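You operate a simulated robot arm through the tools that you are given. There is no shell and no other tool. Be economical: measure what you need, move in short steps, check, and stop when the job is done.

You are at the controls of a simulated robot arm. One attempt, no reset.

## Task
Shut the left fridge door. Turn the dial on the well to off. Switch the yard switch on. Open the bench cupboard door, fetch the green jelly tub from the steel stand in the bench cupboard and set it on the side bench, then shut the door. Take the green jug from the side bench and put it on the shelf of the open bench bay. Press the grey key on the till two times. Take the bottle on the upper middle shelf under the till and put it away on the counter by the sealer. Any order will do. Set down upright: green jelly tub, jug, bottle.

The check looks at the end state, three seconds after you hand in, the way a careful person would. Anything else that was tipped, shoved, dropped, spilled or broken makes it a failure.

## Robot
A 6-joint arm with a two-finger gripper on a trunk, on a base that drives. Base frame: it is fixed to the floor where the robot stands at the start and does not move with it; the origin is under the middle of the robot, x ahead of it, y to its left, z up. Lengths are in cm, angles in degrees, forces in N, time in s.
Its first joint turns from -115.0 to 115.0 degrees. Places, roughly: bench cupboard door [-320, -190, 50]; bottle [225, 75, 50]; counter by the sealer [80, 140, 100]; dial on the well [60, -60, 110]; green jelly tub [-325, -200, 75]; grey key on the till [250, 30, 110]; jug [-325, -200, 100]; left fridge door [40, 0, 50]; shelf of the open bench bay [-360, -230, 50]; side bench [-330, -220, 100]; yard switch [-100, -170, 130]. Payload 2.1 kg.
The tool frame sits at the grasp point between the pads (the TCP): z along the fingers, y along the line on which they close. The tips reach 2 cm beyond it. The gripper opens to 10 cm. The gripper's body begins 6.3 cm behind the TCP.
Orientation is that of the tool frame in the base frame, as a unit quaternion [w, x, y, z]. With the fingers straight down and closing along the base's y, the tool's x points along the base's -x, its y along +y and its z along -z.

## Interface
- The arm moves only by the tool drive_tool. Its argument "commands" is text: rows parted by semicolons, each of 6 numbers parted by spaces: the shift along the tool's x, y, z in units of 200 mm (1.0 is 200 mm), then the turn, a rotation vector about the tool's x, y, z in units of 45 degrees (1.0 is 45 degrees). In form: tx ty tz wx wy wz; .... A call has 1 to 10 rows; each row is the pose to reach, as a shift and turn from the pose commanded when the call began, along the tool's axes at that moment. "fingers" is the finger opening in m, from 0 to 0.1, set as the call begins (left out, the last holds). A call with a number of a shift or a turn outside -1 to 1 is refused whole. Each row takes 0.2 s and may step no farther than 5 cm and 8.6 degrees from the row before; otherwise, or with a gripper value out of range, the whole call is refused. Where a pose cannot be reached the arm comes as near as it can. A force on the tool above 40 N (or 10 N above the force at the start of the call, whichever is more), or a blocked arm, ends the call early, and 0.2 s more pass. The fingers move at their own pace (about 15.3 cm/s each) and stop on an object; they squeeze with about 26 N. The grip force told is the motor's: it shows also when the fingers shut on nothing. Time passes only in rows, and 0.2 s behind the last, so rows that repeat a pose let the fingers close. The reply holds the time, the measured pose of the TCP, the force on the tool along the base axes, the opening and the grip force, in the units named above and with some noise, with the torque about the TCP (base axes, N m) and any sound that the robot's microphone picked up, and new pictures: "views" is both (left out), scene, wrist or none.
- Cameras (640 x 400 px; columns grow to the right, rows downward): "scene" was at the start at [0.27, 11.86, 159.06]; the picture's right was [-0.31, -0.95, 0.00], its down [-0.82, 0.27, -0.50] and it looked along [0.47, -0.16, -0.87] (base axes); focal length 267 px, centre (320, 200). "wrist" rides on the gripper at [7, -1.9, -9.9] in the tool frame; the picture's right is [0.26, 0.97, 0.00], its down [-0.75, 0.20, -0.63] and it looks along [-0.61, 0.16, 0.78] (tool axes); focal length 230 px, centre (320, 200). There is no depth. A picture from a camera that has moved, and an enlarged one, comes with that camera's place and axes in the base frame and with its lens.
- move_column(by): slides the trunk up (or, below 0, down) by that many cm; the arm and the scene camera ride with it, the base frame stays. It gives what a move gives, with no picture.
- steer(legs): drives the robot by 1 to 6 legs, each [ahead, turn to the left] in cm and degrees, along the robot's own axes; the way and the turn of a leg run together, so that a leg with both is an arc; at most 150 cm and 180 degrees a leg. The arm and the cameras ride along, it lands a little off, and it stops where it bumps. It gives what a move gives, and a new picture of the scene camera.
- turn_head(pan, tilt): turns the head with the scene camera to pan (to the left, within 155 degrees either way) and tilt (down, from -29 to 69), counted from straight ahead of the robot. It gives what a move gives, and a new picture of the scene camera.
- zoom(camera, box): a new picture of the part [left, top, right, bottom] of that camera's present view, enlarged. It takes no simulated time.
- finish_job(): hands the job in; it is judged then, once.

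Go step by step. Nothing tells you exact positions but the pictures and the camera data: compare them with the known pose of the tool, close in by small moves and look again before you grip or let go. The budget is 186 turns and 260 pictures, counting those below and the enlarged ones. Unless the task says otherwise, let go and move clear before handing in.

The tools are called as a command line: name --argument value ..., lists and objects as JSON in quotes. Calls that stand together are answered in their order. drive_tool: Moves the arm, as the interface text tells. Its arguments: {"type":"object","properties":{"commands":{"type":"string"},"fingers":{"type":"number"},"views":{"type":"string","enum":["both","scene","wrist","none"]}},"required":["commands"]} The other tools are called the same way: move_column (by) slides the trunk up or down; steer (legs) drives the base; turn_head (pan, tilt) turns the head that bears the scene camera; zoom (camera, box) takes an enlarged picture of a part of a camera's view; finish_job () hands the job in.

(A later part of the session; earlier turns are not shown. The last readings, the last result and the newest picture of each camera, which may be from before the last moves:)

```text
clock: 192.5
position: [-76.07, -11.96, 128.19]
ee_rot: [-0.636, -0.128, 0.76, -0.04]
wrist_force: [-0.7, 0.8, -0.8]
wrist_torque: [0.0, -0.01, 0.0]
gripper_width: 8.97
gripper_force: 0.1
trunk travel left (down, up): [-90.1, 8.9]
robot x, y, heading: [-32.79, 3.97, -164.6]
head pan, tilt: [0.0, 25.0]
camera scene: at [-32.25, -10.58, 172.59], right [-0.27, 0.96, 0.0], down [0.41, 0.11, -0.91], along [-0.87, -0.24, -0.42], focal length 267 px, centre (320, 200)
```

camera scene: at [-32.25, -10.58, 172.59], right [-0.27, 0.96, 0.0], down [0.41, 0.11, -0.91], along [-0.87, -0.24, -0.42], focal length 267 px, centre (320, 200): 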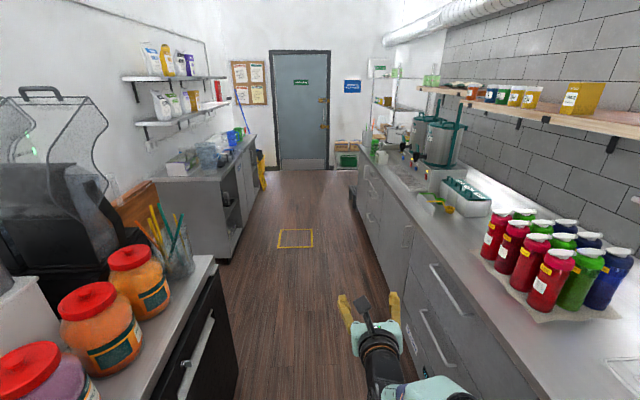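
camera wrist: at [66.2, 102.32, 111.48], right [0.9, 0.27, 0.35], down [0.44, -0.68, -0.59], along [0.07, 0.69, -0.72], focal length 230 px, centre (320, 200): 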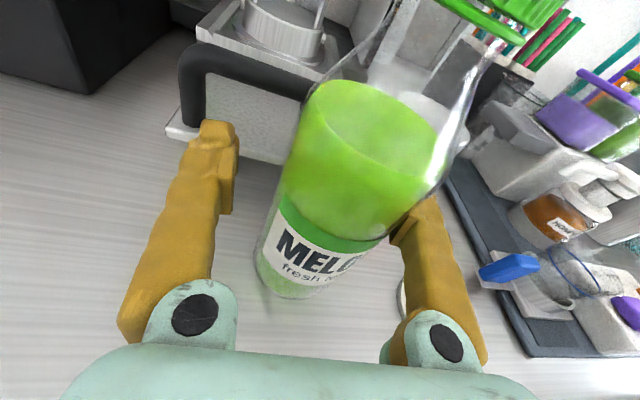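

The switch should be on the left wall, likely in the gap past the drink machine. Drive on and look left.

steer --legs '[[80, 0]]'

turn_head --pan 80 --tilt 15

turn_head --pan 35 --tilt 25

```text
clock: 196.7
position: [-151.2, -33.65, 128.08]
ee_rot: [-0.636, -0.131, 0.759, -0.043]
wrist_force: [0.3, -0.2, 0.5]
wrist_torque: [0.0, 0.0, 0.0]
gripper_width: 9.0
gripper_force: 0.0
trunk travel left (down, up): [-90.1, 8.9]
robot x, y, heading: [-107.91, -17.39, -164.0]
head pan, tilt: [0.0, 25.0]
camera scene: at [-107.37, -31.9, 172.59], right [-0.28, 0.96, 0.0], down [0.41, 0.12, -0.91], along [-0.87, -0.25, -0.42], focal length 267 px, centre (320, 200)
```

scene: 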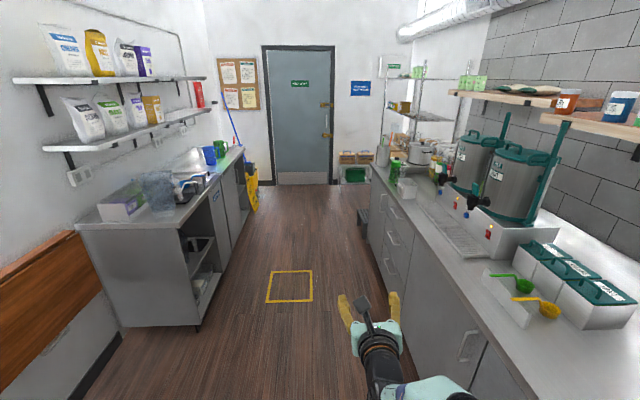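

```text
clock: 198.2
position: [-151.13, -33.74, 128.23]
ee_rot: [-0.636, -0.131, 0.759, -0.043]
wrist_force: [0.9, 0.0, 0.1]
wrist_torque: [0.0, 0.04, 0.0]
gripper_width: 9.0
gripper_force: 0.0
trunk travel left (down, up): [-90.1, 8.9]
robot x, y, heading: [-108.16, -17.72, -164.0]
head pan, tilt: [80.0, 15.0]
camera scene: at [-97.64, -38.67, 174.21], right [-0.99, -0.11, 0.0], down [-0.03, 0.26, -0.97], along [0.1, -0.96, -0.26], focal length 267 px, centre (320, 200)
```

scene: 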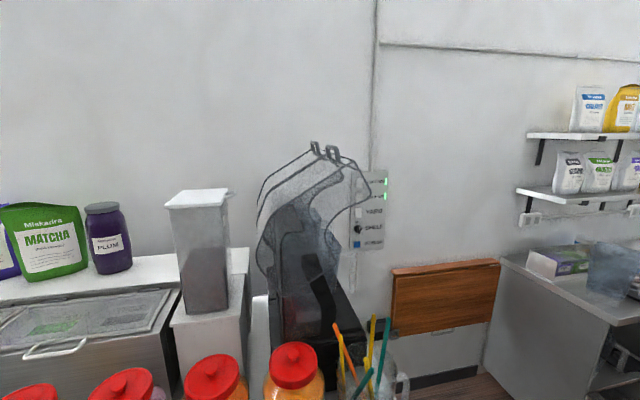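

```text
clock: 199.3
position: [-151.23, -33.63, 128.21]
ee_rot: [-0.636, -0.13, 0.759, -0.043]
wrist_force: [-0.4, 0.8, 0.1]
wrist_torque: [0.01, 0.02, 0.0]
gripper_width: 9.0
gripper_force: 0.0
trunk travel left (down, up): [-90.1, 8.9]
robot x, y, heading: [-108.31, -17.6, -164.4]
head pan, tilt: [35.0, 25.0]
camera scene: at [-104.39, -36.56, 172.59], right [-0.78, 0.63, 0.0], down [0.27, 0.33, -0.91], along [-0.57, -0.71, -0.42], focal length 267 px, centre (320, 200)
```

scene: 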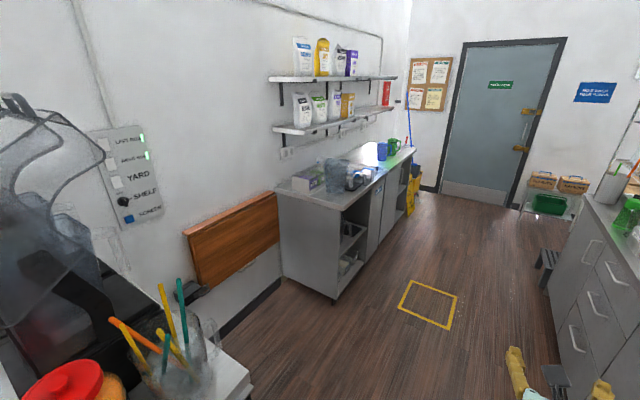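

The switch panel is on the wall just beyond the drink machine. Zoom.

zoom --camera "scene" --box '[70, 110, 198, 240]'

```text
3.08 times, centred on (134, 175) of scene
camera zoom: at [-104.39, -36.56, 172.59], right [-0.78, 0.63, 0.0], down [0.27, 0.33, -0.91], along [-0.57, -0.71, -0.42], focal length 821 px, centre (892, 277)
```

zoom: 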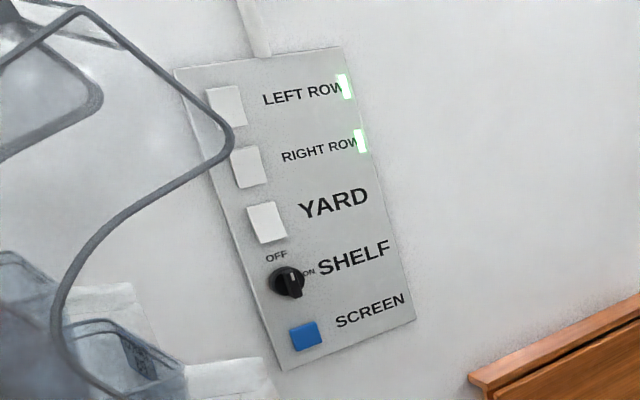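

The YARD button (white, third row, no lamp) is near (-103,-170..-188,127). Go round the counter's end into the gap, then look again.

steer --legs '[[0, 43], [80, 0], [0, 25]]'

turn_head --pan 15 --tilt 25

zoom --camera "wrist" --box '[0, 0, 640, 400]'

```text
clock: 206.9
position: [-146.38, -133.94, 128.1]
ee_rot: [-0.496, -0.543, 0.547, -0.4]
wrist_force: [-1.2, -0.1, -0.2]
wrist_torque: [0.01, 0.0, 0.0]
gripper_width: 9.0
gripper_force: 0.0
trunk travel left (down, up): [-90.1, 8.9]
robot x, y, heading: [-147.12, -87.92, -93.5]
head pan, tilt: [35.0, 25.0]
camera scene: at [-127.95, -90.94, 172.59], right [-0.85, -0.52, 0.0], down [-0.22, 0.36, -0.91], along [0.47, -0.77, -0.42], focal length 267 px, centre (320, 200)
```

scene: 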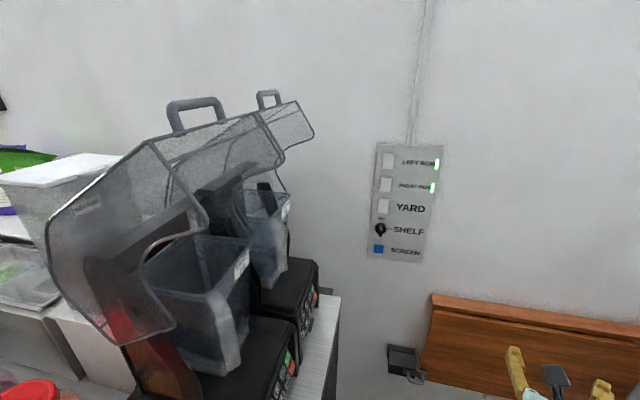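

```text
clock: 207.8
position: [-146.35, -134.02, 128.11]
ee_rot: [-0.496, -0.543, 0.547, -0.4]
wrist_force: [0.1, 0.3, -0.1]
wrist_torque: [0.02, 0.03, 0.01]
gripper_width: 9.02
gripper_force: 0.1
trunk travel left (down, up): [-90.1, 8.9]
robot x, y, heading: [-147.11, -88.21, -93.5]
head pan, tilt: [15.0, 25.0]
camera scene: at [-130.88, -92.05, 172.59], right [-0.98, -0.2, 0.0], down [-0.08, 0.41, -0.91], along [0.18, -0.89, -0.42], focal length 267 px, centre (320, 200)
```

scene: 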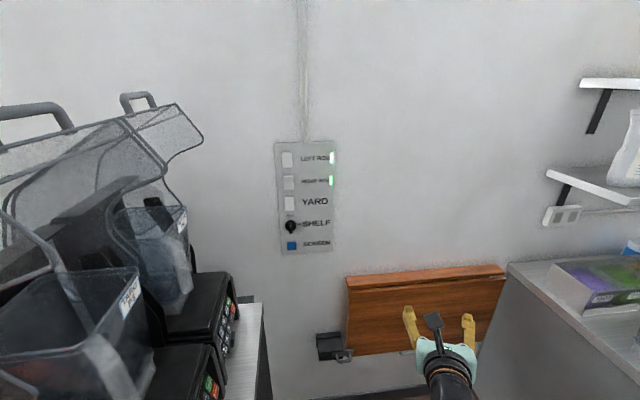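

```text
1.00 times, centred on (320, 200) of wrist (not enlarged: the box is as wide or as high as the picture)
camera zoom: at [-143.08, -125.88, 136.51], right [-0.94, 0.04, 0.35], down [-0.19, 0.78, -0.6], along [-0.29, -0.63, -0.72], focal length 230 px, centre (320, 200)
```

zoom: 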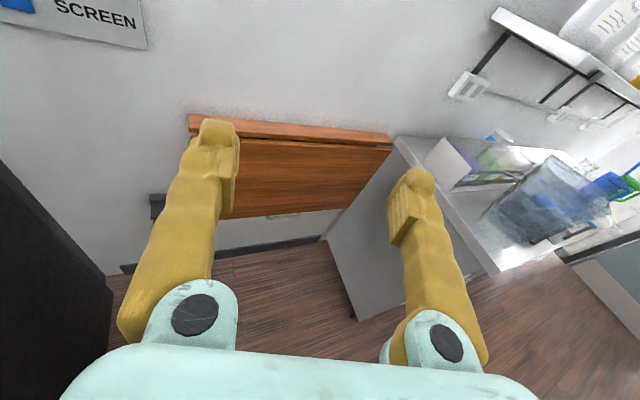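

Yard button triangulates to (-103.7,-172,132.6). Zoom to see its type.

zoom --camera "scene" --box '[265, 135, 345, 260]'

```text
3.20 times, centred on (305, 198) of scene
camera zoom: at [-130.88, -92.05, 172.59], right [-0.98, -0.2, 0.0], down [-0.08, 0.41, -0.91], along [0.18, -0.89, -0.42], focal length 854 px, centre (368, 208)
```

zoom: 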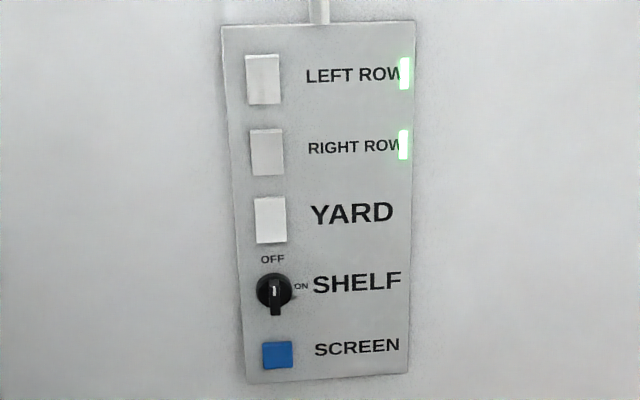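

It's a rocker; the lit ones look pressed at the bottom, so I'll press YARD's lower half. Drive to a standoff.

steer --legs '[[0, 18.5], [35, 0], [0, 16]]'

move_column --by 3.3

drive_tool --commands "0 0 0 0 0 0;0 0 0 0 0 0;0 0 0 0 0 0" --fingers 0 --views "both"

```text
clock: 212.0
position: [-111.84, -160.2, 128.08]
ee_rot: [0.356, 0.68, -0.362, 0.528]
wrist_force: [0.4, 0.7, -1.1]
wrist_torque: [-0.02, 0.0, -0.02]
gripper_width: 8.98
gripper_force: 0.1
trunk travel left (down, up): [-90.1, 8.9]
robot x, y, heading: [-138.13, -122.19, -59.7]
head pan, tilt: [15.0, 25.0]
camera scene: at [-122.55, -116.74, 172.59], right [-0.7, -0.71, 0.0], down [-0.3, 0.3, -0.91], along [0.65, -0.64, -0.42], focal length 267 px, centre (320, 200)
```

scene: 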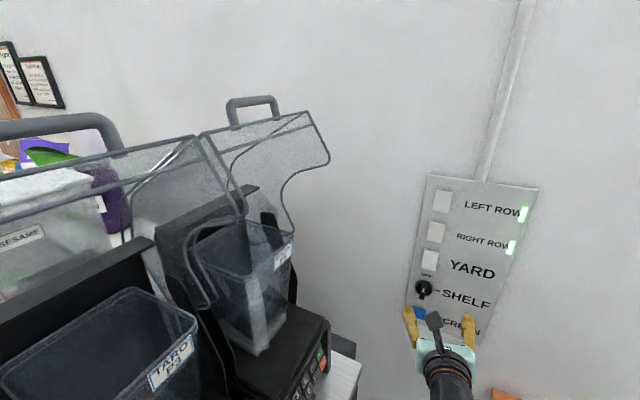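

```text
clock: 212.8
position: [-111.96, -159.98, 131.53]
ee_rot: [0.357, 0.679, -0.363, 0.528]
wrist_force: [0.8, -0.4, 1.0]
wrist_torque: [0.01, 0.01, 0.04]
gripper_width: 9.01
gripper_force: 0.0
trunk travel left (down, up): [-93.4, 5.6]
robot x, y, heading: [-138.24, -122.56, -59.7]
head pan, tilt: [15.0, 25.0]
```

```text
clock: 213.6
position: [-111.84, -160.13, 131.44]
ee_rot: [0.356, 0.68, -0.362, 0.529]
wrist_force: [-0.9, -0.1, -0.6]
wrist_torque: [0.01, -0.04, -0.03]
gripper_width: 0.0
gripper_force: 26.1
trunk travel left (down, up): [-93.4, 5.6]
robot x, y, heading: [-138.27, -122.89, -59.5]
head pan, tilt: [15.0, 25.0]
camera scene: at [-122.54, -116.67, 175.89], right [-0.7, -0.71, 0.0], down [-0.3, 0.3, -0.91], along [0.65, -0.64, -0.42], focal length 267 px, centre (320, 200)
camera wrist: at [-113.69, -151.46, 139.81], right [-0.79, -0.5, 0.35], down [-0.6, 0.54, -0.6], along [0.11, -0.68, -0.72], focal length 230 px, centre (320, 200)
```

scene: 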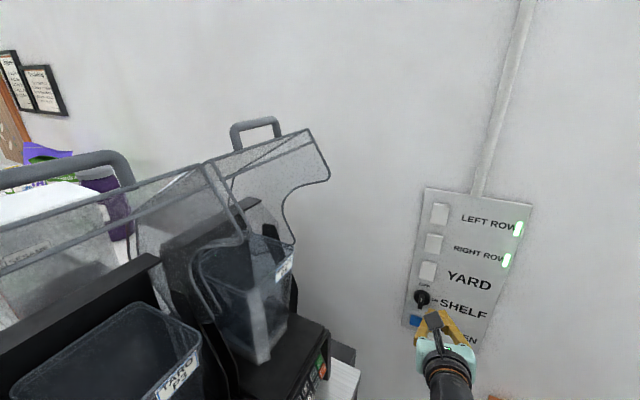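
wrist: 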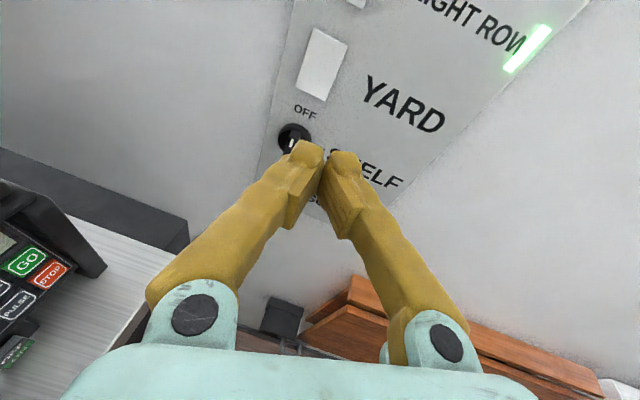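

Refined rocker centre (-103.4,-173.5,131.8); I'm lined up. Drive 10.5 cm, lower 1 cm.

steer --legs '[[10.5, 0.5]]'

move_column --by -1

zoom --camera "wrist" --box '[0, 0, 640, 400]'

```text
clock: 214.8
position: [-106.99, -167.6, 132.09]
ee_rot: [0.356, 0.678, -0.356, 0.536]
wrist_force: [1.4, -1.1, 1.2]
wrist_torque: [0.03, 0.06, -0.03]
gripper_width: 0.01
gripper_force: 26.0
trunk travel left (down, up): [-93.4, 5.6]
robot x, y, heading: [-132.55, -131.57, -59.0]
head pan, tilt: [15.0, 25.0]
camera scene: at [-117.76, -124.72, 175.9], right [-0.7, -0.72, 0.0], down [-0.3, 0.29, -0.91], along [0.65, -0.63, -0.42], focal length 267 px, centre (320, 200)
```

scene: 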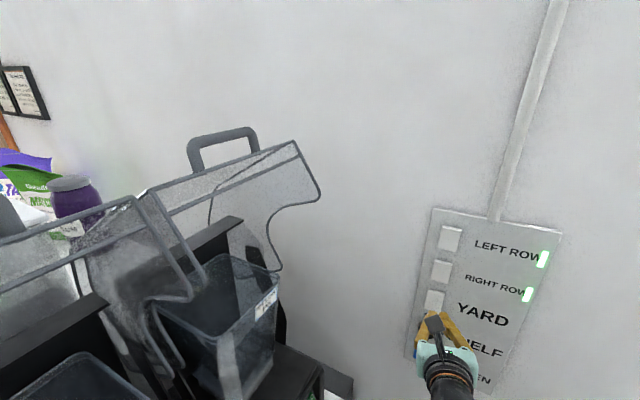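

```text
clock: 215.3
position: [-106.24, -168.64, 130.5]
ee_rot: [0.354, 0.681, -0.358, 0.532]
wrist_force: [0.1, 0.2, -0.5]
wrist_torque: [0.0, -0.02, 0.0]
gripper_width: 0.0
gripper_force: 25.8
trunk travel left (down, up): [-92.4, 6.6]
robot x, y, heading: [-132.75, -131.48, -59.0]
head pan, tilt: [15.0, 25.0]
```

```text
1.00 times, centred on (320, 200) of wrist (not enlarged: the box is as wide or as high as the picture)
camera zoom: at [-108.18, -160.05, 138.93], right [-0.79, -0.5, 0.35], down [-0.6, 0.53, -0.6], along [0.12, -0.68, -0.72], focal length 230 px, centre (320, 200)
```

zoom: 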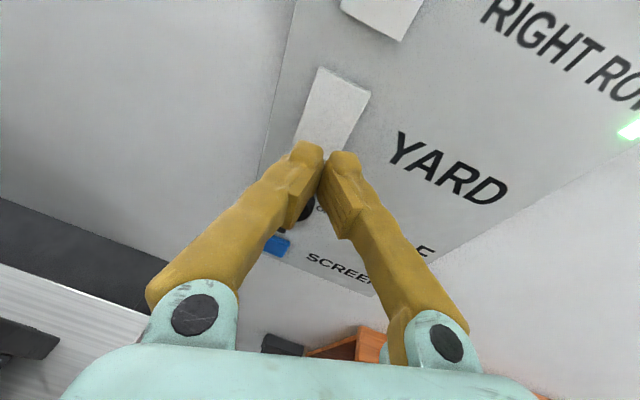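

Close in with small steps along the finger axis, slightly raised.

drive_tool --commands "0.045 0 0.06 0 0 0;0.045 0 0.12 0 0 0;0.045 0 0.16 0 0 0;0.045 0 0.19 0 0 0" --views "wrist"

```text
clock: 216.3
position: [-104.67, -171.39, 131.14]
ee_rot: [0.356, 0.678, -0.358, 0.534]
wrist_force: [-2.7, 3.7, 0.8]
wrist_torque: [-0.03, -0.01, -0.03]
gripper_width: 0.01
gripper_force: 25.9
trunk travel left (down, up): [-92.4, 6.6]
robot x, y, heading: [-132.85, -131.63, -58.9]
head pan, tilt: [15.0, 25.0]
camera wrist: at [-106.61, -162.67, 139.37], right [-0.79, -0.5, 0.35], down [-0.6, 0.53, -0.6], along [0.12, -0.69, -0.72], focal length 230 px, centre (320, 200)
```

wrist: 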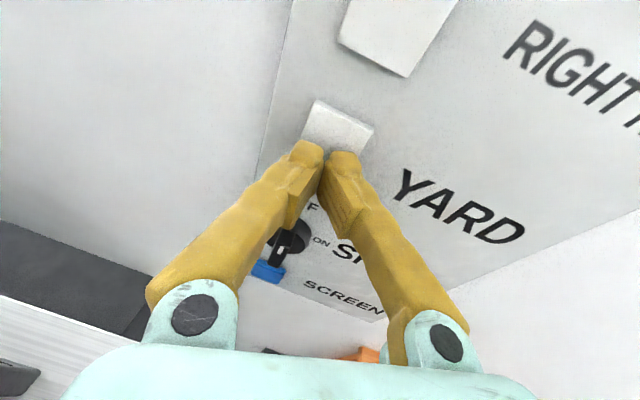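

Contact felt (~5 N). Press a little further.

drive_tool --commands "0 0 0.015 0 0 0;0 0 0.03 0 0 0;0 0 0.045 0 0 0" --views "wrist"

```text
clock: 217.2
position: [-104.59, -171.45, 131.03]
ee_rot: [0.356, 0.678, -0.357, 0.536]
wrist_force: [-11.4, 20.2, -4.9]
wrist_torque: [-0.04, -0.03, -0.18]
gripper_width: 0.0
gripper_force: 25.7
trunk travel left (down, up): [-92.4, 6.6]
robot x, y, heading: [-132.71, -131.42, -58.9]
head pan, tilt: [15.0, 25.0]
camera wrist: at [-106.61, -162.68, 139.34], right [-0.79, -0.5, 0.35], down [-0.6, 0.52, -0.6], along [0.12, -0.69, -0.71], focal length 230 px, centre (320, 200)
```

wrist: 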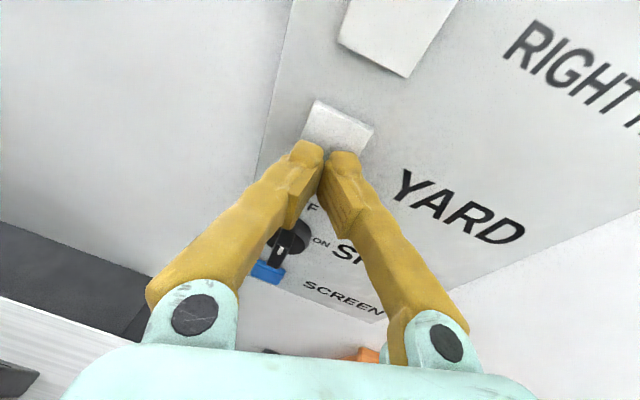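

Resists at 23 N without moving. Back off and inspect the rocker.

drive_tool --commands "0 0 -0.15 0 0 0;0 0 -0.35 0 0 0" --views "none"

zoom --camera "wrist" --box '[200, 0, 520, 200]'

zoom --camera "scene" --box '[400, 200, 580, 400]'

```text
clock: 217.8
position: [-107.52, -166.07, 132.55]
ee_rot: [0.356, 0.677, -0.357, 0.535]
wrist_force: [-0.3, 0.7, -0.2]
wrist_torque: [-0.02, 0.01, 0.03]
gripper_width: 0.0
gripper_force: 26.2
out of reach, approached as far as the arm can: row 2
trunk travel left (down, up): [-92.4, 6.6]
robot x, y, heading: [-132.54, -131.72, -59.1]
head pan, tilt: [15.0, 25.0]
```

```text
2.00 times, centred on (360, 100) of wrist
camera zoom: at [-109.49, -157.29, 140.89], right [-0.79, -0.5, 0.35], down [-0.6, 0.52, -0.61], along [0.12, -0.69, -0.72], focal length 460 px, centre (240, 400)
```

zoom: 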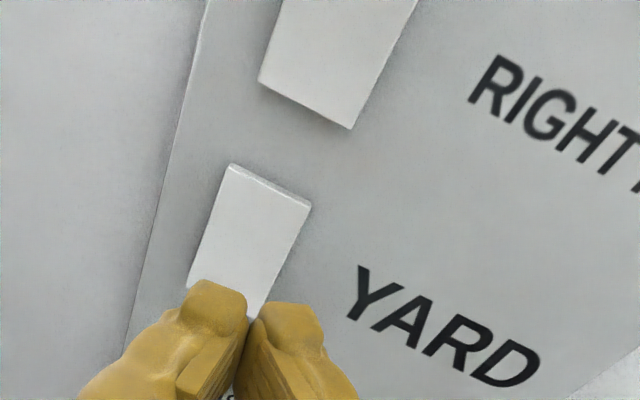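

```text
2.00 times, centred on (490, 300) of scene
camera zoom: at [-117.63, -124.93, 174.91], right [-0.69, -0.72, 0.0], down [-0.3, 0.29, -0.91], along [0.65, -0.63, -0.42], focal length 534 px, centre (-20, 0)
```

zoom: 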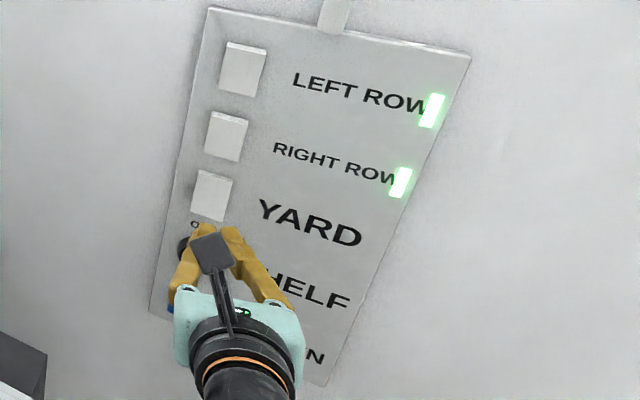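

zoom --camera "scene" --box '[480, 210, 560, 320]'

zoom --camera "scene" --box '[490, 210, 542, 315]'

```text
3.64 times, centred on (520, 265) of scene
camera zoom: at [-117.63, -124.93, 174.91], right [-0.69, -0.72, 0.0], down [-0.3, 0.29, -0.91], along [0.65, -0.63, -0.42], focal length 970 px, centre (-407, -36)
```

zoom: 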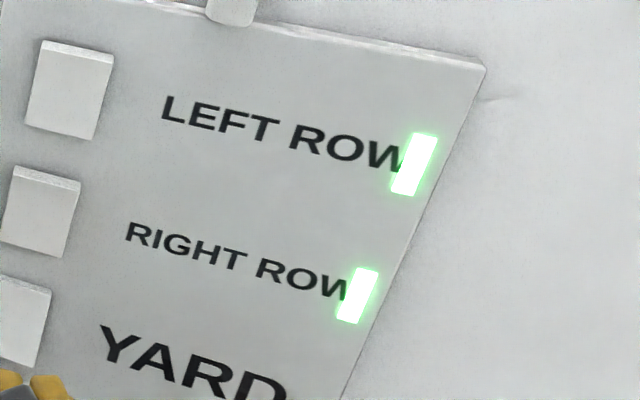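

```text
3.81 times, centred on (516, 262) of scene
camera zoom: at [-117.63, -124.93, 174.91], right [-0.69, -0.72, 0.0], down [-0.3, 0.29, -0.91], along [0.65, -0.63, -0.42], focal length 1016 px, centre (-427, -38)
```

zoom: 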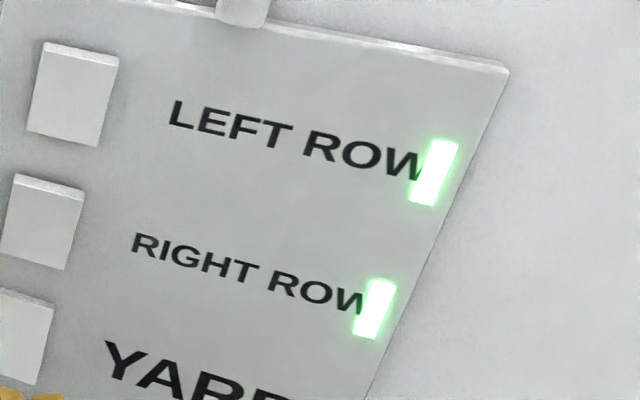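

My fingertip's upper edge met the pivot line. Press again about 2 cm lower.

drive_tool --commands "-0.13 -0.013 0.05 0 0 0;-0.13 -0.013 0.2 0 0 0;-0.13 -0.013 0.29 0 0 0;-0.13 -0.013 0.33 0 0 0;-0.13 -0.013 0.36 0 0 0" --views "wrist"

```text
clock: 218.9
position: [-104.39, -171.56, 128.74]
ee_rot: [0.356, 0.678, -0.358, 0.534]
wrist_force: [-10.1, 17.4, -3.4]
wrist_torque: [-0.08, -0.08, -0.1]
gripper_width: 0.03
gripper_force: 26.3
out of reach, approached as far as the arm can: row 1
trunk travel left (down, up): [-92.4, 6.6]
robot x, y, heading: [-133.04, -131.58, -59.1]
head pan, tilt: [15.0, 25.0]
heard: click
camera wrist: at [-106.43, -162.88, 136.97], right [-0.79, -0.5, 0.35], down [-0.6, 0.52, -0.6], along [0.12, -0.69, -0.72], focal length 230 px, centre (320, 200)
```

wrist: 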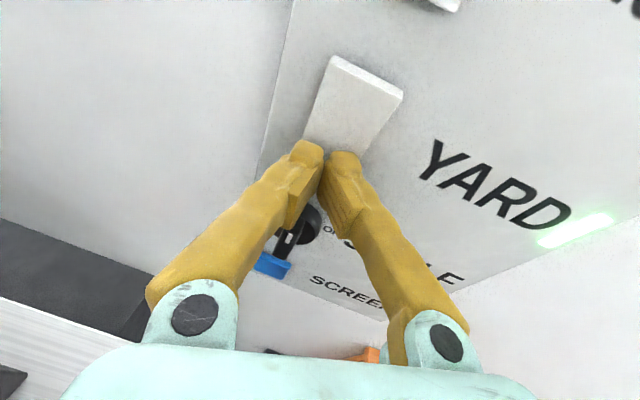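

Clicked and the YARD lamp is lit. Retreat, and go look at the side bench.

drive_tool --commands "0 0 -0.15 0 0 0;0 0 -0.3 0 0 0" --views "none"

steer --legs '[[-35, 0], [0, -85]]'

turn_head --pan 0 --tilt 25

```text
clock: 219.6
position: [-106.87, -167.01, 129.83]
ee_rot: [0.356, 0.678, -0.358, 0.534]
wrist_force: [0.0, 0.4, 0.3]
wrist_torque: [0.01, -0.02, -0.01]
gripper_width: 0.0
gripper_force: 26.0
out of reach, approached as far as the arm can: row 2
trunk travel left (down, up): [-92.4, 6.6]
robot x, y, heading: [-132.27, -131.37, -59.3]
head pan, tilt: [15.0, 25.0]
```

```text
clock: 225.4
position: [-184.28, -130.56, 129.71]
ee_rot: [-0.622, -0.258, 0.724, -0.152]
wrist_force: [-0.4, 0.3, -0.4]
wrist_torque: [0.02, 0.01, -0.01]
gripper_width: 0.0
gripper_force: 26.1
trunk travel left (down, up): [-92.4, 6.6]
robot x, y, heading: [-150.55, -101.4, -144.3]
head pan, tilt: [15.0, 25.0]
camera scene: at [-143.46, -116.68, 174.89], right [-0.77, 0.63, 0.0], down [0.27, 0.33, -0.91], along [-0.57, -0.7, -0.42], focal length 267 px, centre (320, 200)
```

scene: 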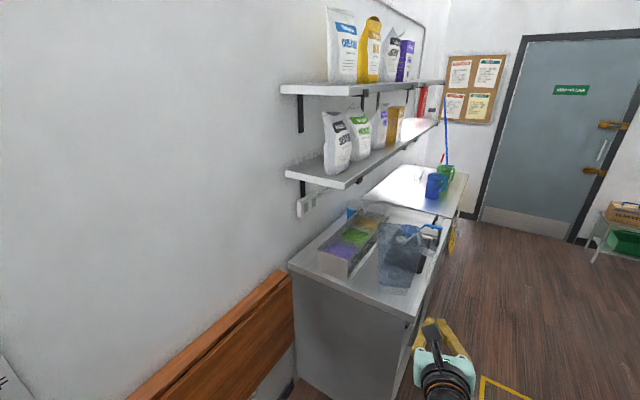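

```text
clock: 226.2
position: [-184.27, -130.59, 129.61]
ee_rot: [-0.622, -0.257, 0.724, -0.151]
wrist_force: [-0.1, -0.3, 0.3]
wrist_torque: [0.01, 0.02, 0.03]
gripper_width: 0.01
gripper_force: 26.1
trunk travel left (down, up): [-92.4, 6.6]
robot x, y, heading: [-150.4, -101.64, -144.3]
head pan, tilt: [0.0, 25.0]
camera scene: at [-145.13, -114.93, 174.89], right [-0.58, 0.81, 0.0], down [0.34, 0.25, -0.91], along [-0.74, -0.53, -0.42], focal length 267 px, centre (320, 200)
```

scene: 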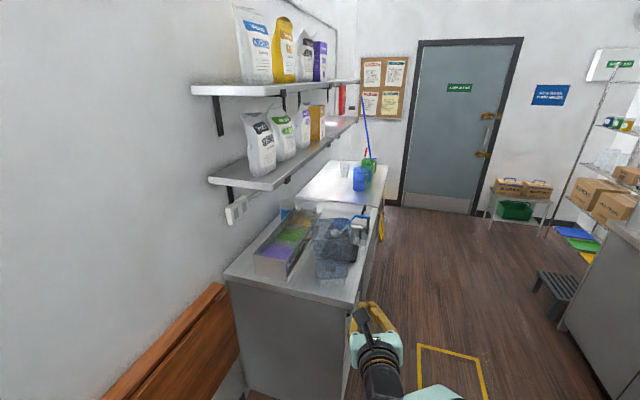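

Bench front runs from (-217,-148) to (-332,-187). Drive along it and turn to face the cupboard.

steer --legs '[[0, -25], [100, 0], [88, 0], [0, 97]]'

turn_head --pan 0 --tilt 40

```text
clock: 240.9
position: [-317.84, -176.37, 129.56]
ee_rot: [0.423, 0.626, -0.445, 0.481]
wrist_force: [-0.1, -0.9, 0.5]
wrist_torque: [0.04, -0.02, -0.02]
gripper_width: 0.03
gripper_force: 25.6
trunk travel left (down, up): [-92.4, 6.6]
robot x, y, heading: [-333.52, -135.15, -74.1]
head pan, tilt: [0.0, 25.0]
camera scene: at [-319.16, -134.3, 174.89], right [-0.96, -0.27, 0.0], down [-0.11, 0.41, -0.91], along [0.25, -0.87, -0.42], focal length 267 px, centre (320, 200)
```

scene: 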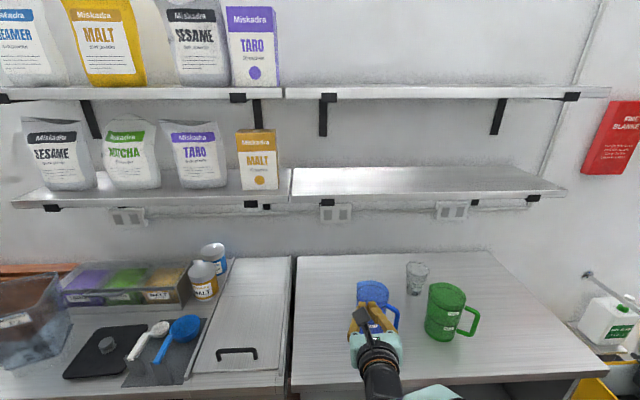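

```text
clock: 241.6
position: [-317.83, -176.36, 129.65]
ee_rot: [0.423, 0.626, -0.446, 0.481]
wrist_force: [0.4, -0.1, 0.1]
wrist_torque: [0.03, 0.04, 0.02]
gripper_width: 0.02
gripper_force: 26.2
trunk travel left (down, up): [-92.4, 6.6]
robot x, y, heading: [-333.43, -134.74, -74.4]
head pan, tilt: [0.0, 40.0]
camera scene: at [-319.34, -133.59, 172.56], right [-0.96, -0.27, 0.0], down [-0.17, 0.62, -0.77], along [0.21, -0.74, -0.64], focal length 267 px, centre (320, 200)
```

scene: 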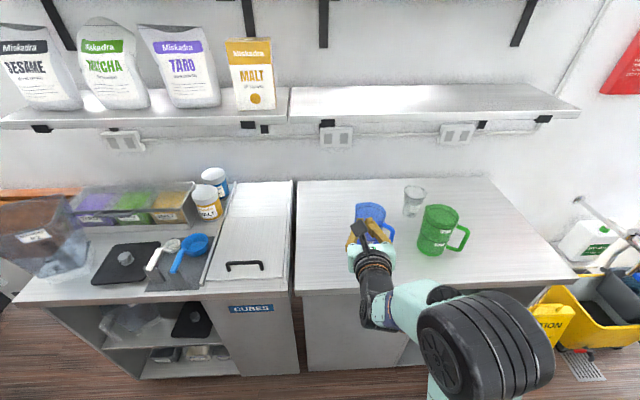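

The green jug stands on the right section. Back up and lower the trunk to see the cupboard and bays below.

steer --legs '[[-30, 0]]'

move_column --by -40

turn_head --pan -10 --tilt 38

```text
clock: 243.7
position: [-325.65, -147.56, 129.55]
ee_rot: [0.421, 0.627, -0.444, 0.482]
wrist_force: [-0.2, 0.1, -0.1]
wrist_torque: [0.04, 0.03, 0.0]
gripper_width: 0.0
gripper_force: 26.5
trunk travel left (down, up): [-92.4, 6.6]
robot x, y, heading: [-341.82, -105.99, -74.0]
head pan, tilt: [0.0, 40.0]
camera scene: at [-327.5, -104.8, 172.55], right [-0.96, -0.27, 0.0], down [-0.18, 0.62, -0.76], along [0.21, -0.74, -0.64], focal length 267 px, centre (320, 200)
```

scene: 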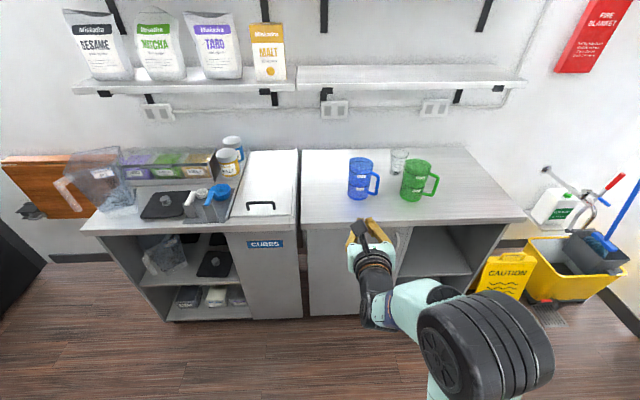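

```text
clock: 247.5
position: [-325.79, -147.44, 89.77]
ee_rot: [0.422, 0.627, -0.444, 0.482]
wrist_force: [0.8, -0.8, 0.2]
wrist_torque: [-0.01, -0.05, -0.03]
gripper_width: 0.01
gripper_force: 25.8
trunk travel left (down, up): [-52.4, 46.6]
robot x, y, heading: [-341.43, -105.86, -74.1]
head pan, tilt: [0.0, 40.0]
```

```text
clock: 248.2
position: [-325.74, -147.27, 89.7]
ee_rot: [0.422, 0.627, -0.444, 0.482]
wrist_force: [0.1, -0.1, -0.3]
wrist_torque: [-0.02, 0.0, 0.0]
gripper_width: 0.0
gripper_force: 25.4
trunk travel left (down, up): [-52.4, 46.6]
robot x, y, heading: [-341.97, -105.94, -73.9]
head pan, tilt: [-10.0, 38.0]
camera scene: at [-329.02, -104.95, 132.85], right [-0.99, -0.1, 0.0], down [-0.06, 0.61, -0.79], along [0.08, -0.78, -0.62], focal length 267 px, centre (320, 200)
```

scene: 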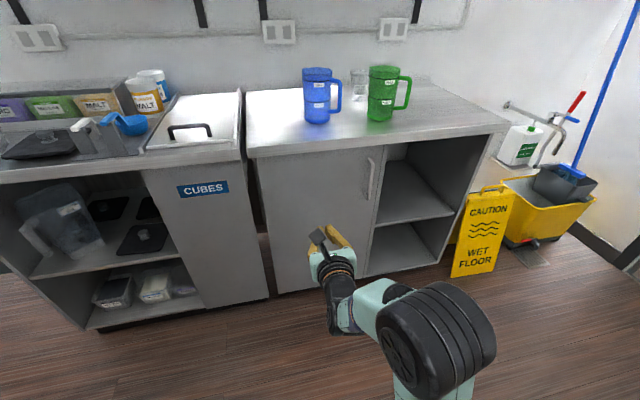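

Cupboard door (handle at right, hinge left) and an open bay with a shelf to its right. Zoom on the jug for its size.

zoom --camera "scene" --box '[290, 40, 450, 140]'

zoom --camera "scene" --box '[340, 120, 520, 280]'

```text
4.00 times, centred on (370, 90) of scene
camera zoom: at [-329.02, -104.95, 132.85], right [-0.99, -0.1, 0.0], down [-0.06, 0.61, -0.79], along [0.08, -0.78, -0.62], focal length 1067 px, centre (120, 640)
```

zoom: 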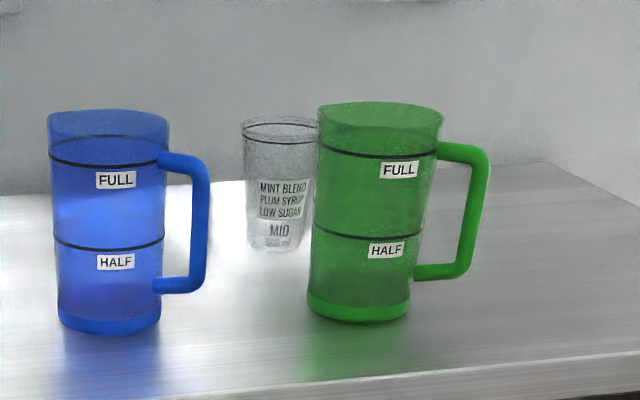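

```text
2.50 times, centred on (430, 200) of scene
camera zoom: at [-329.02, -104.95, 132.85], right [-0.99, -0.1, 0.0], down [-0.06, 0.61, -0.79], along [0.08, -0.78, -0.62], focal length 667 px, centre (45, 200)
```

zoom: 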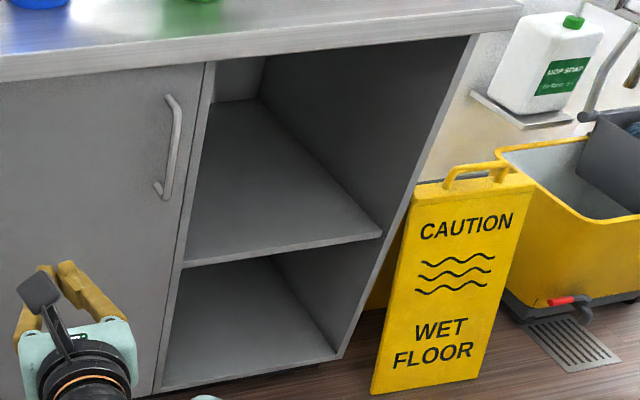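

The jug body (~10 cm) is too wide, so I'll take its handle (bar at about (-351.5,-210,102)) with a level tool. Go to a standoff.

move_column --by 13.5

steer --legs '[[0, -54.5], [58, 0], [0, 59.5]]'

drive_tool --commands "0 0 0 0 0 0;0 0 0 0 0 0" --fingers 0.052 --views "wrist"

```text
clock: 249.9
position: [-325.72, -147.38, 103.27]
ee_rot: [0.422, 0.627, -0.444, 0.482]
wrist_force: [0.0, -0.4, 0.2]
wrist_torque: [0.0, 0.0, 0.02]
gripper_width: 0.0
gripper_force: 26.1
trunk travel left (down, up): [-65.9, 33.1]
robot x, y, heading: [-342.03, -106.23, -74.0]
head pan, tilt: [-10.0, 38.0]
```

```text
clock: 258.2
position: [-357.74, -190.91, 103.16]
ee_rot: [0.397, 0.648, -0.412, 0.502]
wrist_force: [-1.1, 0.1, 0.3]
wrist_torque: [0.01, 0.0, 0.03]
gripper_width: 0.0
gripper_force: 26.0
trunk travel left (down, up): [-65.9, 33.1]
robot x, y, heading: [-378.09, -151.15, -68.3]
head pan, tilt: [-10.0, 38.0]
camera scene: at [-365.23, -149.12, 146.36], right [-0.98, -0.2, 0.0], down [-0.12, 0.6, -0.79], along [0.16, -0.77, -0.62], focal length 267 px, centre (320, 200)
```

scene: 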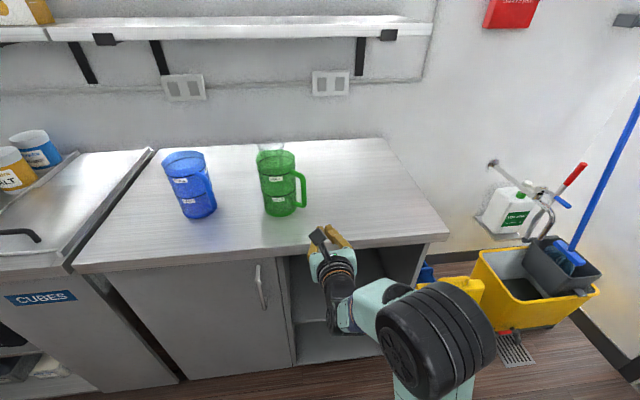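

```text
clock: 258.8
position: [-357.79, -191.03, 103.11]
ee_rot: [0.397, 0.648, -0.412, 0.503]
wrist_force: [0.9, -0.1, -0.4]
wrist_torque: [-0.01, -0.02, 0.01]
gripper_width: 5.2
gripper_force: 0.1
trunk travel left (down, up): [-65.9, 33.1]
robot x, y, heading: [-377.38, -151.19, -68.5]
head pan, tilt: [-10.0, 38.0]
camera wrist: at [-358.3, -182.13, 111.47], right [-0.86, -0.37, 0.35], down [-0.51, 0.62, -0.6], along [0.01, -0.7, -0.72], focal length 230 px, centre (320, 200)
```

wrist: 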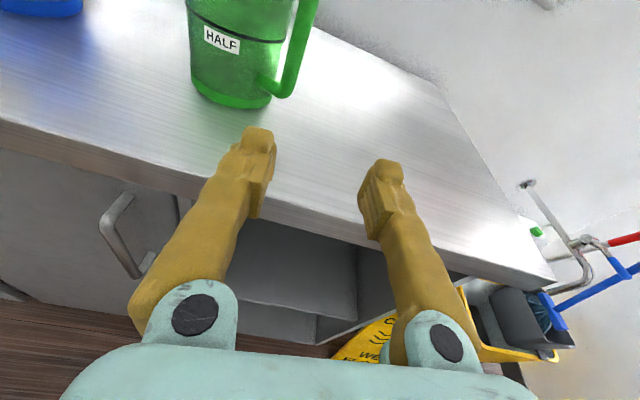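

Handle bar refined to (-348.1,-206.7,103). Shift the tool 3.2 cm left, then advance 11.

drive_tool --commands "0 -0.08 0 0 0 0;0 -0.16 0 0 0 0" --views "none"

steer --legs '[[11, 0]]'

zoom --camera "wrist" --box '[0, 0, 640, 400]'

```text
clock: 259.4
position: [-354.76, -189.83, 102.68]
ee_rot: [0.397, 0.649, -0.412, 0.502]
wrist_force: [-0.1, -0.4, -0.2]
wrist_torque: [0.0, 0.06, -0.02]
gripper_width: 5.2
gripper_force: 0.0
trunk travel left (down, up): [-65.9, 33.1]
robot x, y, heading: [-377.76, -151.8, -68.2]
head pan, tilt: [-10.0, 38.0]
```

```text
clock: 260.6
position: [-350.78, -199.9, 102.86]
ee_rot: [0.396, 0.648, -0.412, 0.503]
wrist_force: [0.2, 0.6, -0.4]
wrist_torque: [-0.02, 0.05, 0.0]
gripper_width: 5.2
gripper_force: 0.1
trunk travel left (down, up): [-65.9, 33.1]
robot x, y, heading: [-373.19, -161.37, -68.6]
head pan, tilt: [-10.0, 38.0]
camera scene: at [-361.21, -159.24, 146.36], right [-0.98, -0.2, 0.0], down [-0.12, 0.6, -0.79], along [0.16, -0.77, -0.62], focal length 267 px, centre (320, 200)
```

scene: 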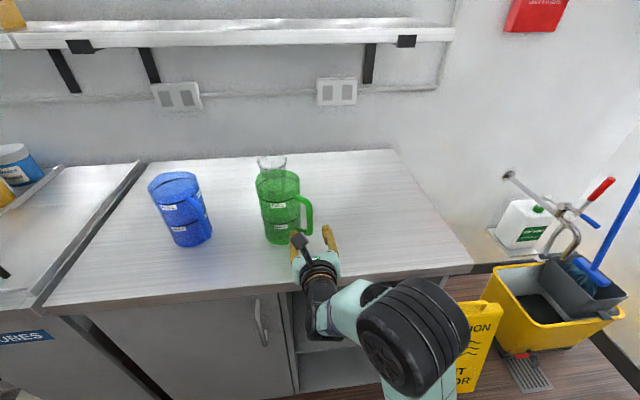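

```text
1.00 times, centred on (320, 200) of wrist (not enlarged: the box is as wide or as high as the picture)
camera zoom: at [-351.28, -191.08, 111.07], right [-0.86, -0.37, 0.35], down [-0.51, 0.62, -0.6], along [0.01, -0.7, -0.72], focal length 230 px, centre (320, 200)
```

zoom: 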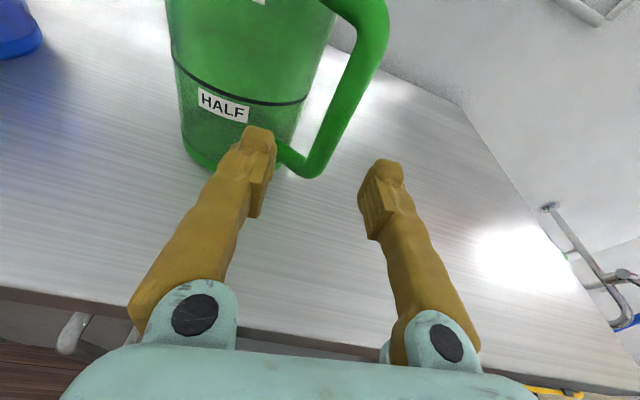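

Gap between bar and body suffices if centred. Narrow the fingers to 4.4 cm, shift right 0.7, advance 4.

drive_tool --commands "0 0.035 0 0 0 0;0 0.035 0 0 0 0" --fingers 0.044 --views "none"

steer --legs '[[3.5, 0]]'

zoom --camera "wrist" --box '[0, 0, 640, 400]'

```text
clock: 261.2
position: [-351.38, -200.29, 102.79]
ee_rot: [0.398, 0.648, -0.413, 0.501]
wrist_force: [0.5, -0.1, 0.3]
wrist_torque: [0.01, 0.0, -0.01]
gripper_width: 4.38
gripper_force: 0.1
trunk travel left (down, up): [-65.9, 33.1]
robot x, y, heading: [-373.89, -161.56, -68.3]
head pan, tilt: [-10.0, 38.0]
```

```text
clock: 262.1
position: [-350.15, -203.26, 102.9]
ee_rot: [0.396, 0.648, -0.411, 0.504]
wrist_force: [0.2, 0.4, 1.1]
wrist_torque: [-0.02, 0.0, 0.01]
gripper_width: 4.39
gripper_force: 0.0
trunk travel left (down, up): [-65.9, 33.1]
robot x, y, heading: [-372.51, -164.98, -68.3]
head pan, tilt: [-10.0, 38.0]
camera scene: at [-360.03, -162.27, 146.37], right [-0.98, -0.2, 0.0], down [-0.12, 0.6, -0.79], along [0.16, -0.77, -0.61], focal length 267 px, centre (320, 200)
```

scene: 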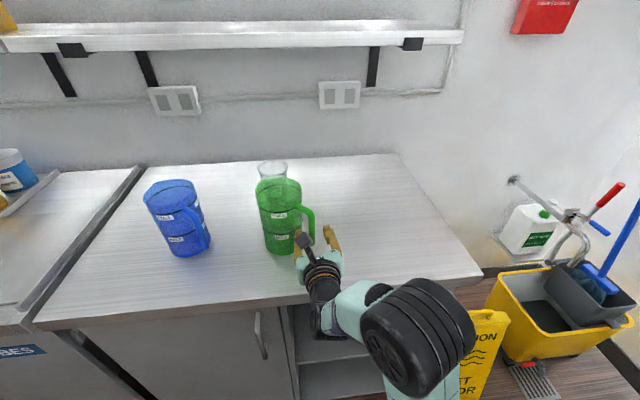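

```text
1.00 times, centred on (320, 200) of wrist (not enlarged: the box is as wide or as high as the picture)
camera zoom: at [-350.69, -194.41, 111.17], right [-0.86, -0.37, 0.35], down [-0.51, 0.62, -0.6], along [0.01, -0.7, -0.72], focal length 230 px, centre (320, 200)
```

zoom: 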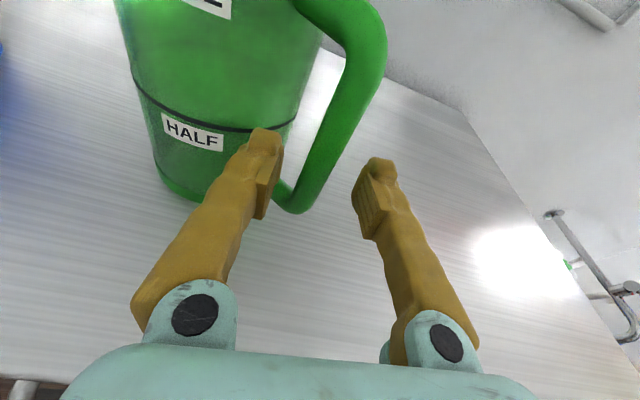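

Bar is centred. Narrow to 3.6 cm and advance 3 cm.

drive_tool --commands "0 0.01 0 0 0 0;0 0.01 0.08 0 0 0;0 0.01 0.15 0 0 0" --fingers 0.036 --views "wrist"

```text
clock: 262.9
position: [-349.24, -206.43, 102.28]
ee_rot: [0.397, 0.649, -0.411, 0.503]
wrist_force: [-0.3, -0.4, 0.0]
wrist_torque: [0.0, 0.01, 0.02]
gripper_width: 3.6
gripper_force: 0.2
trunk travel left (down, up): [-65.9, 33.1]
robot x, y, heading: [-372.54, -165.15, -68.3]
head pan, tilt: [-10.0, 38.0]
camera wrist: at [-349.8, -197.53, 110.61], right [-0.86, -0.37, 0.35], down [-0.51, 0.62, -0.6], along [0.01, -0.7, -0.72], focal length 230 px, centre (320, 200)
```

wrist: 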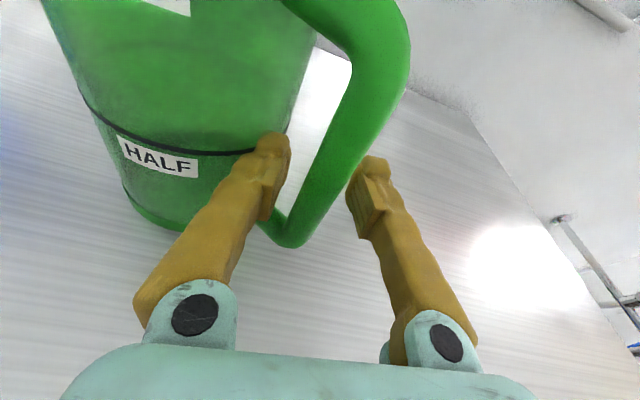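

Bar is between the pads. Close.

drive_tool --commands "0 -0.01 0.02 0 0 0;0 -0.01 0.02 0 0 0;0 -0.01 0.02 0 0 0" --fingers 0 --views "wrist"

```text
clock: 263.7
position: [-349.02, -206.73, 102.17]
ee_rot: [0.397, 0.648, -0.412, 0.502]
wrist_force: [-0.4, -0.4, 0.4]
wrist_torque: [-0.01, -0.01, -0.01]
gripper_width: 0.0
gripper_force: 26.0
trunk travel left (down, up): [-65.9, 33.1]
robot x, y, heading: [-372.24, -164.65, -68.4]
head pan, tilt: [-10.0, 38.0]
camera wrist: at [-349.47, -197.82, 110.51], right [-0.86, -0.37, 0.35], down [-0.51, 0.62, -0.6], along [0.01, -0.7, -0.72], focal length 230 px, centre (320, 200)
```

wrist: 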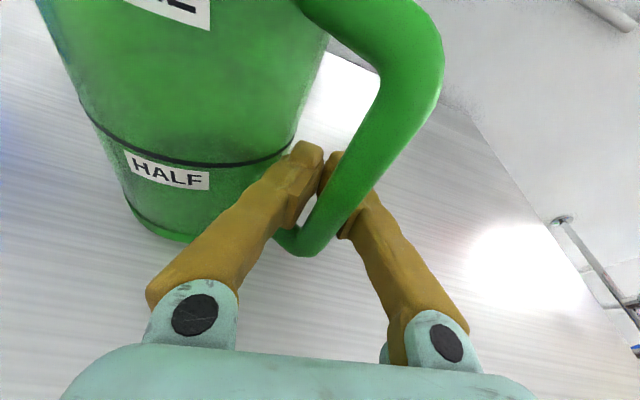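

The fingers closed beneath the handle: the bar is nearer and higher than I judged. Open, back off, and re-measure.

drive_tool --commands "0 0 0 0 0 0;0 0 -0.2 0 0 0;0 0 -0.4 0 0 0" --fingers 0.036 --views "none"

move_column --by 5

drive_tool --commands "0 0 0 0 0 0" --views "both"

```text
clock: 264.5
position: [-349.52, -200.62, 104.6]
ee_rot: [0.398, 0.648, -0.413, 0.501]
wrist_force: [0.6, -0.3, 0.1]
wrist_torque: [-0.02, -0.02, 0.01]
gripper_width: 3.59
gripper_force: 0.0
out of reach, approached as far as the arm can: row 3
trunk travel left (down, up): [-65.9, 33.1]
robot x, y, heading: [-372.56, -164.42, -68.4]
head pan, tilt: [-10.0, 38.0]
```

```text
clock: 265.4
position: [-349.45, -200.77, 109.62]
ee_rot: [0.397, 0.648, -0.413, 0.502]
wrist_force: [0.2, -0.6, 0.7]
wrist_torque: [0.0, 0.0, 0.01]
gripper_width: 3.6
gripper_force: 0.0
trunk travel left (down, up): [-70.9, 28.1]
robot x, y, heading: [-372.41, -164.62, -68.5]
head pan, tilt: [-10.0, 38.0]
```

```text
clock: 265.8
position: [-349.61, -200.61, 109.44]
ee_rot: [0.397, 0.649, -0.412, 0.502]
wrist_force: [0.1, 0.3, -0.4]
wrist_torque: [0.04, 0.0, -0.01]
gripper_width: 3.6
gripper_force: 0.0
trunk travel left (down, up): [-70.9, 28.1]
robot x, y, heading: [-372.6, -164.89, -68.2]
head pan, tilt: [-10.0, 38.0]
camera scene: at [-359.92, -162.49, 151.35], right [-0.98, -0.2, 0.0], down [-0.13, 0.6, -0.79], along [0.16, -0.77, -0.62], focal length 267 px, centre (320, 200)
camera wrist: at [-350.07, -191.89, 117.88], right [-0.86, -0.37, 0.35], down [-0.51, 0.62, -0.6], along [0.0, -0.69, -0.72], focal length 230 px, centre (320, 200)
```

scene: 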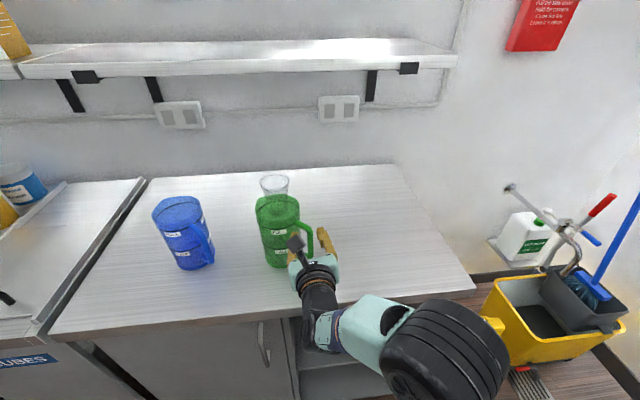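
wrist: 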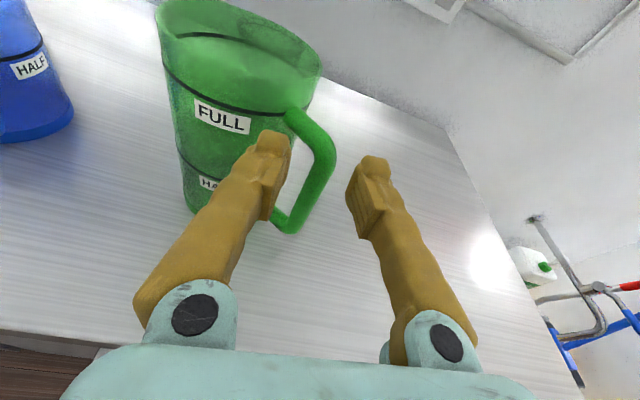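

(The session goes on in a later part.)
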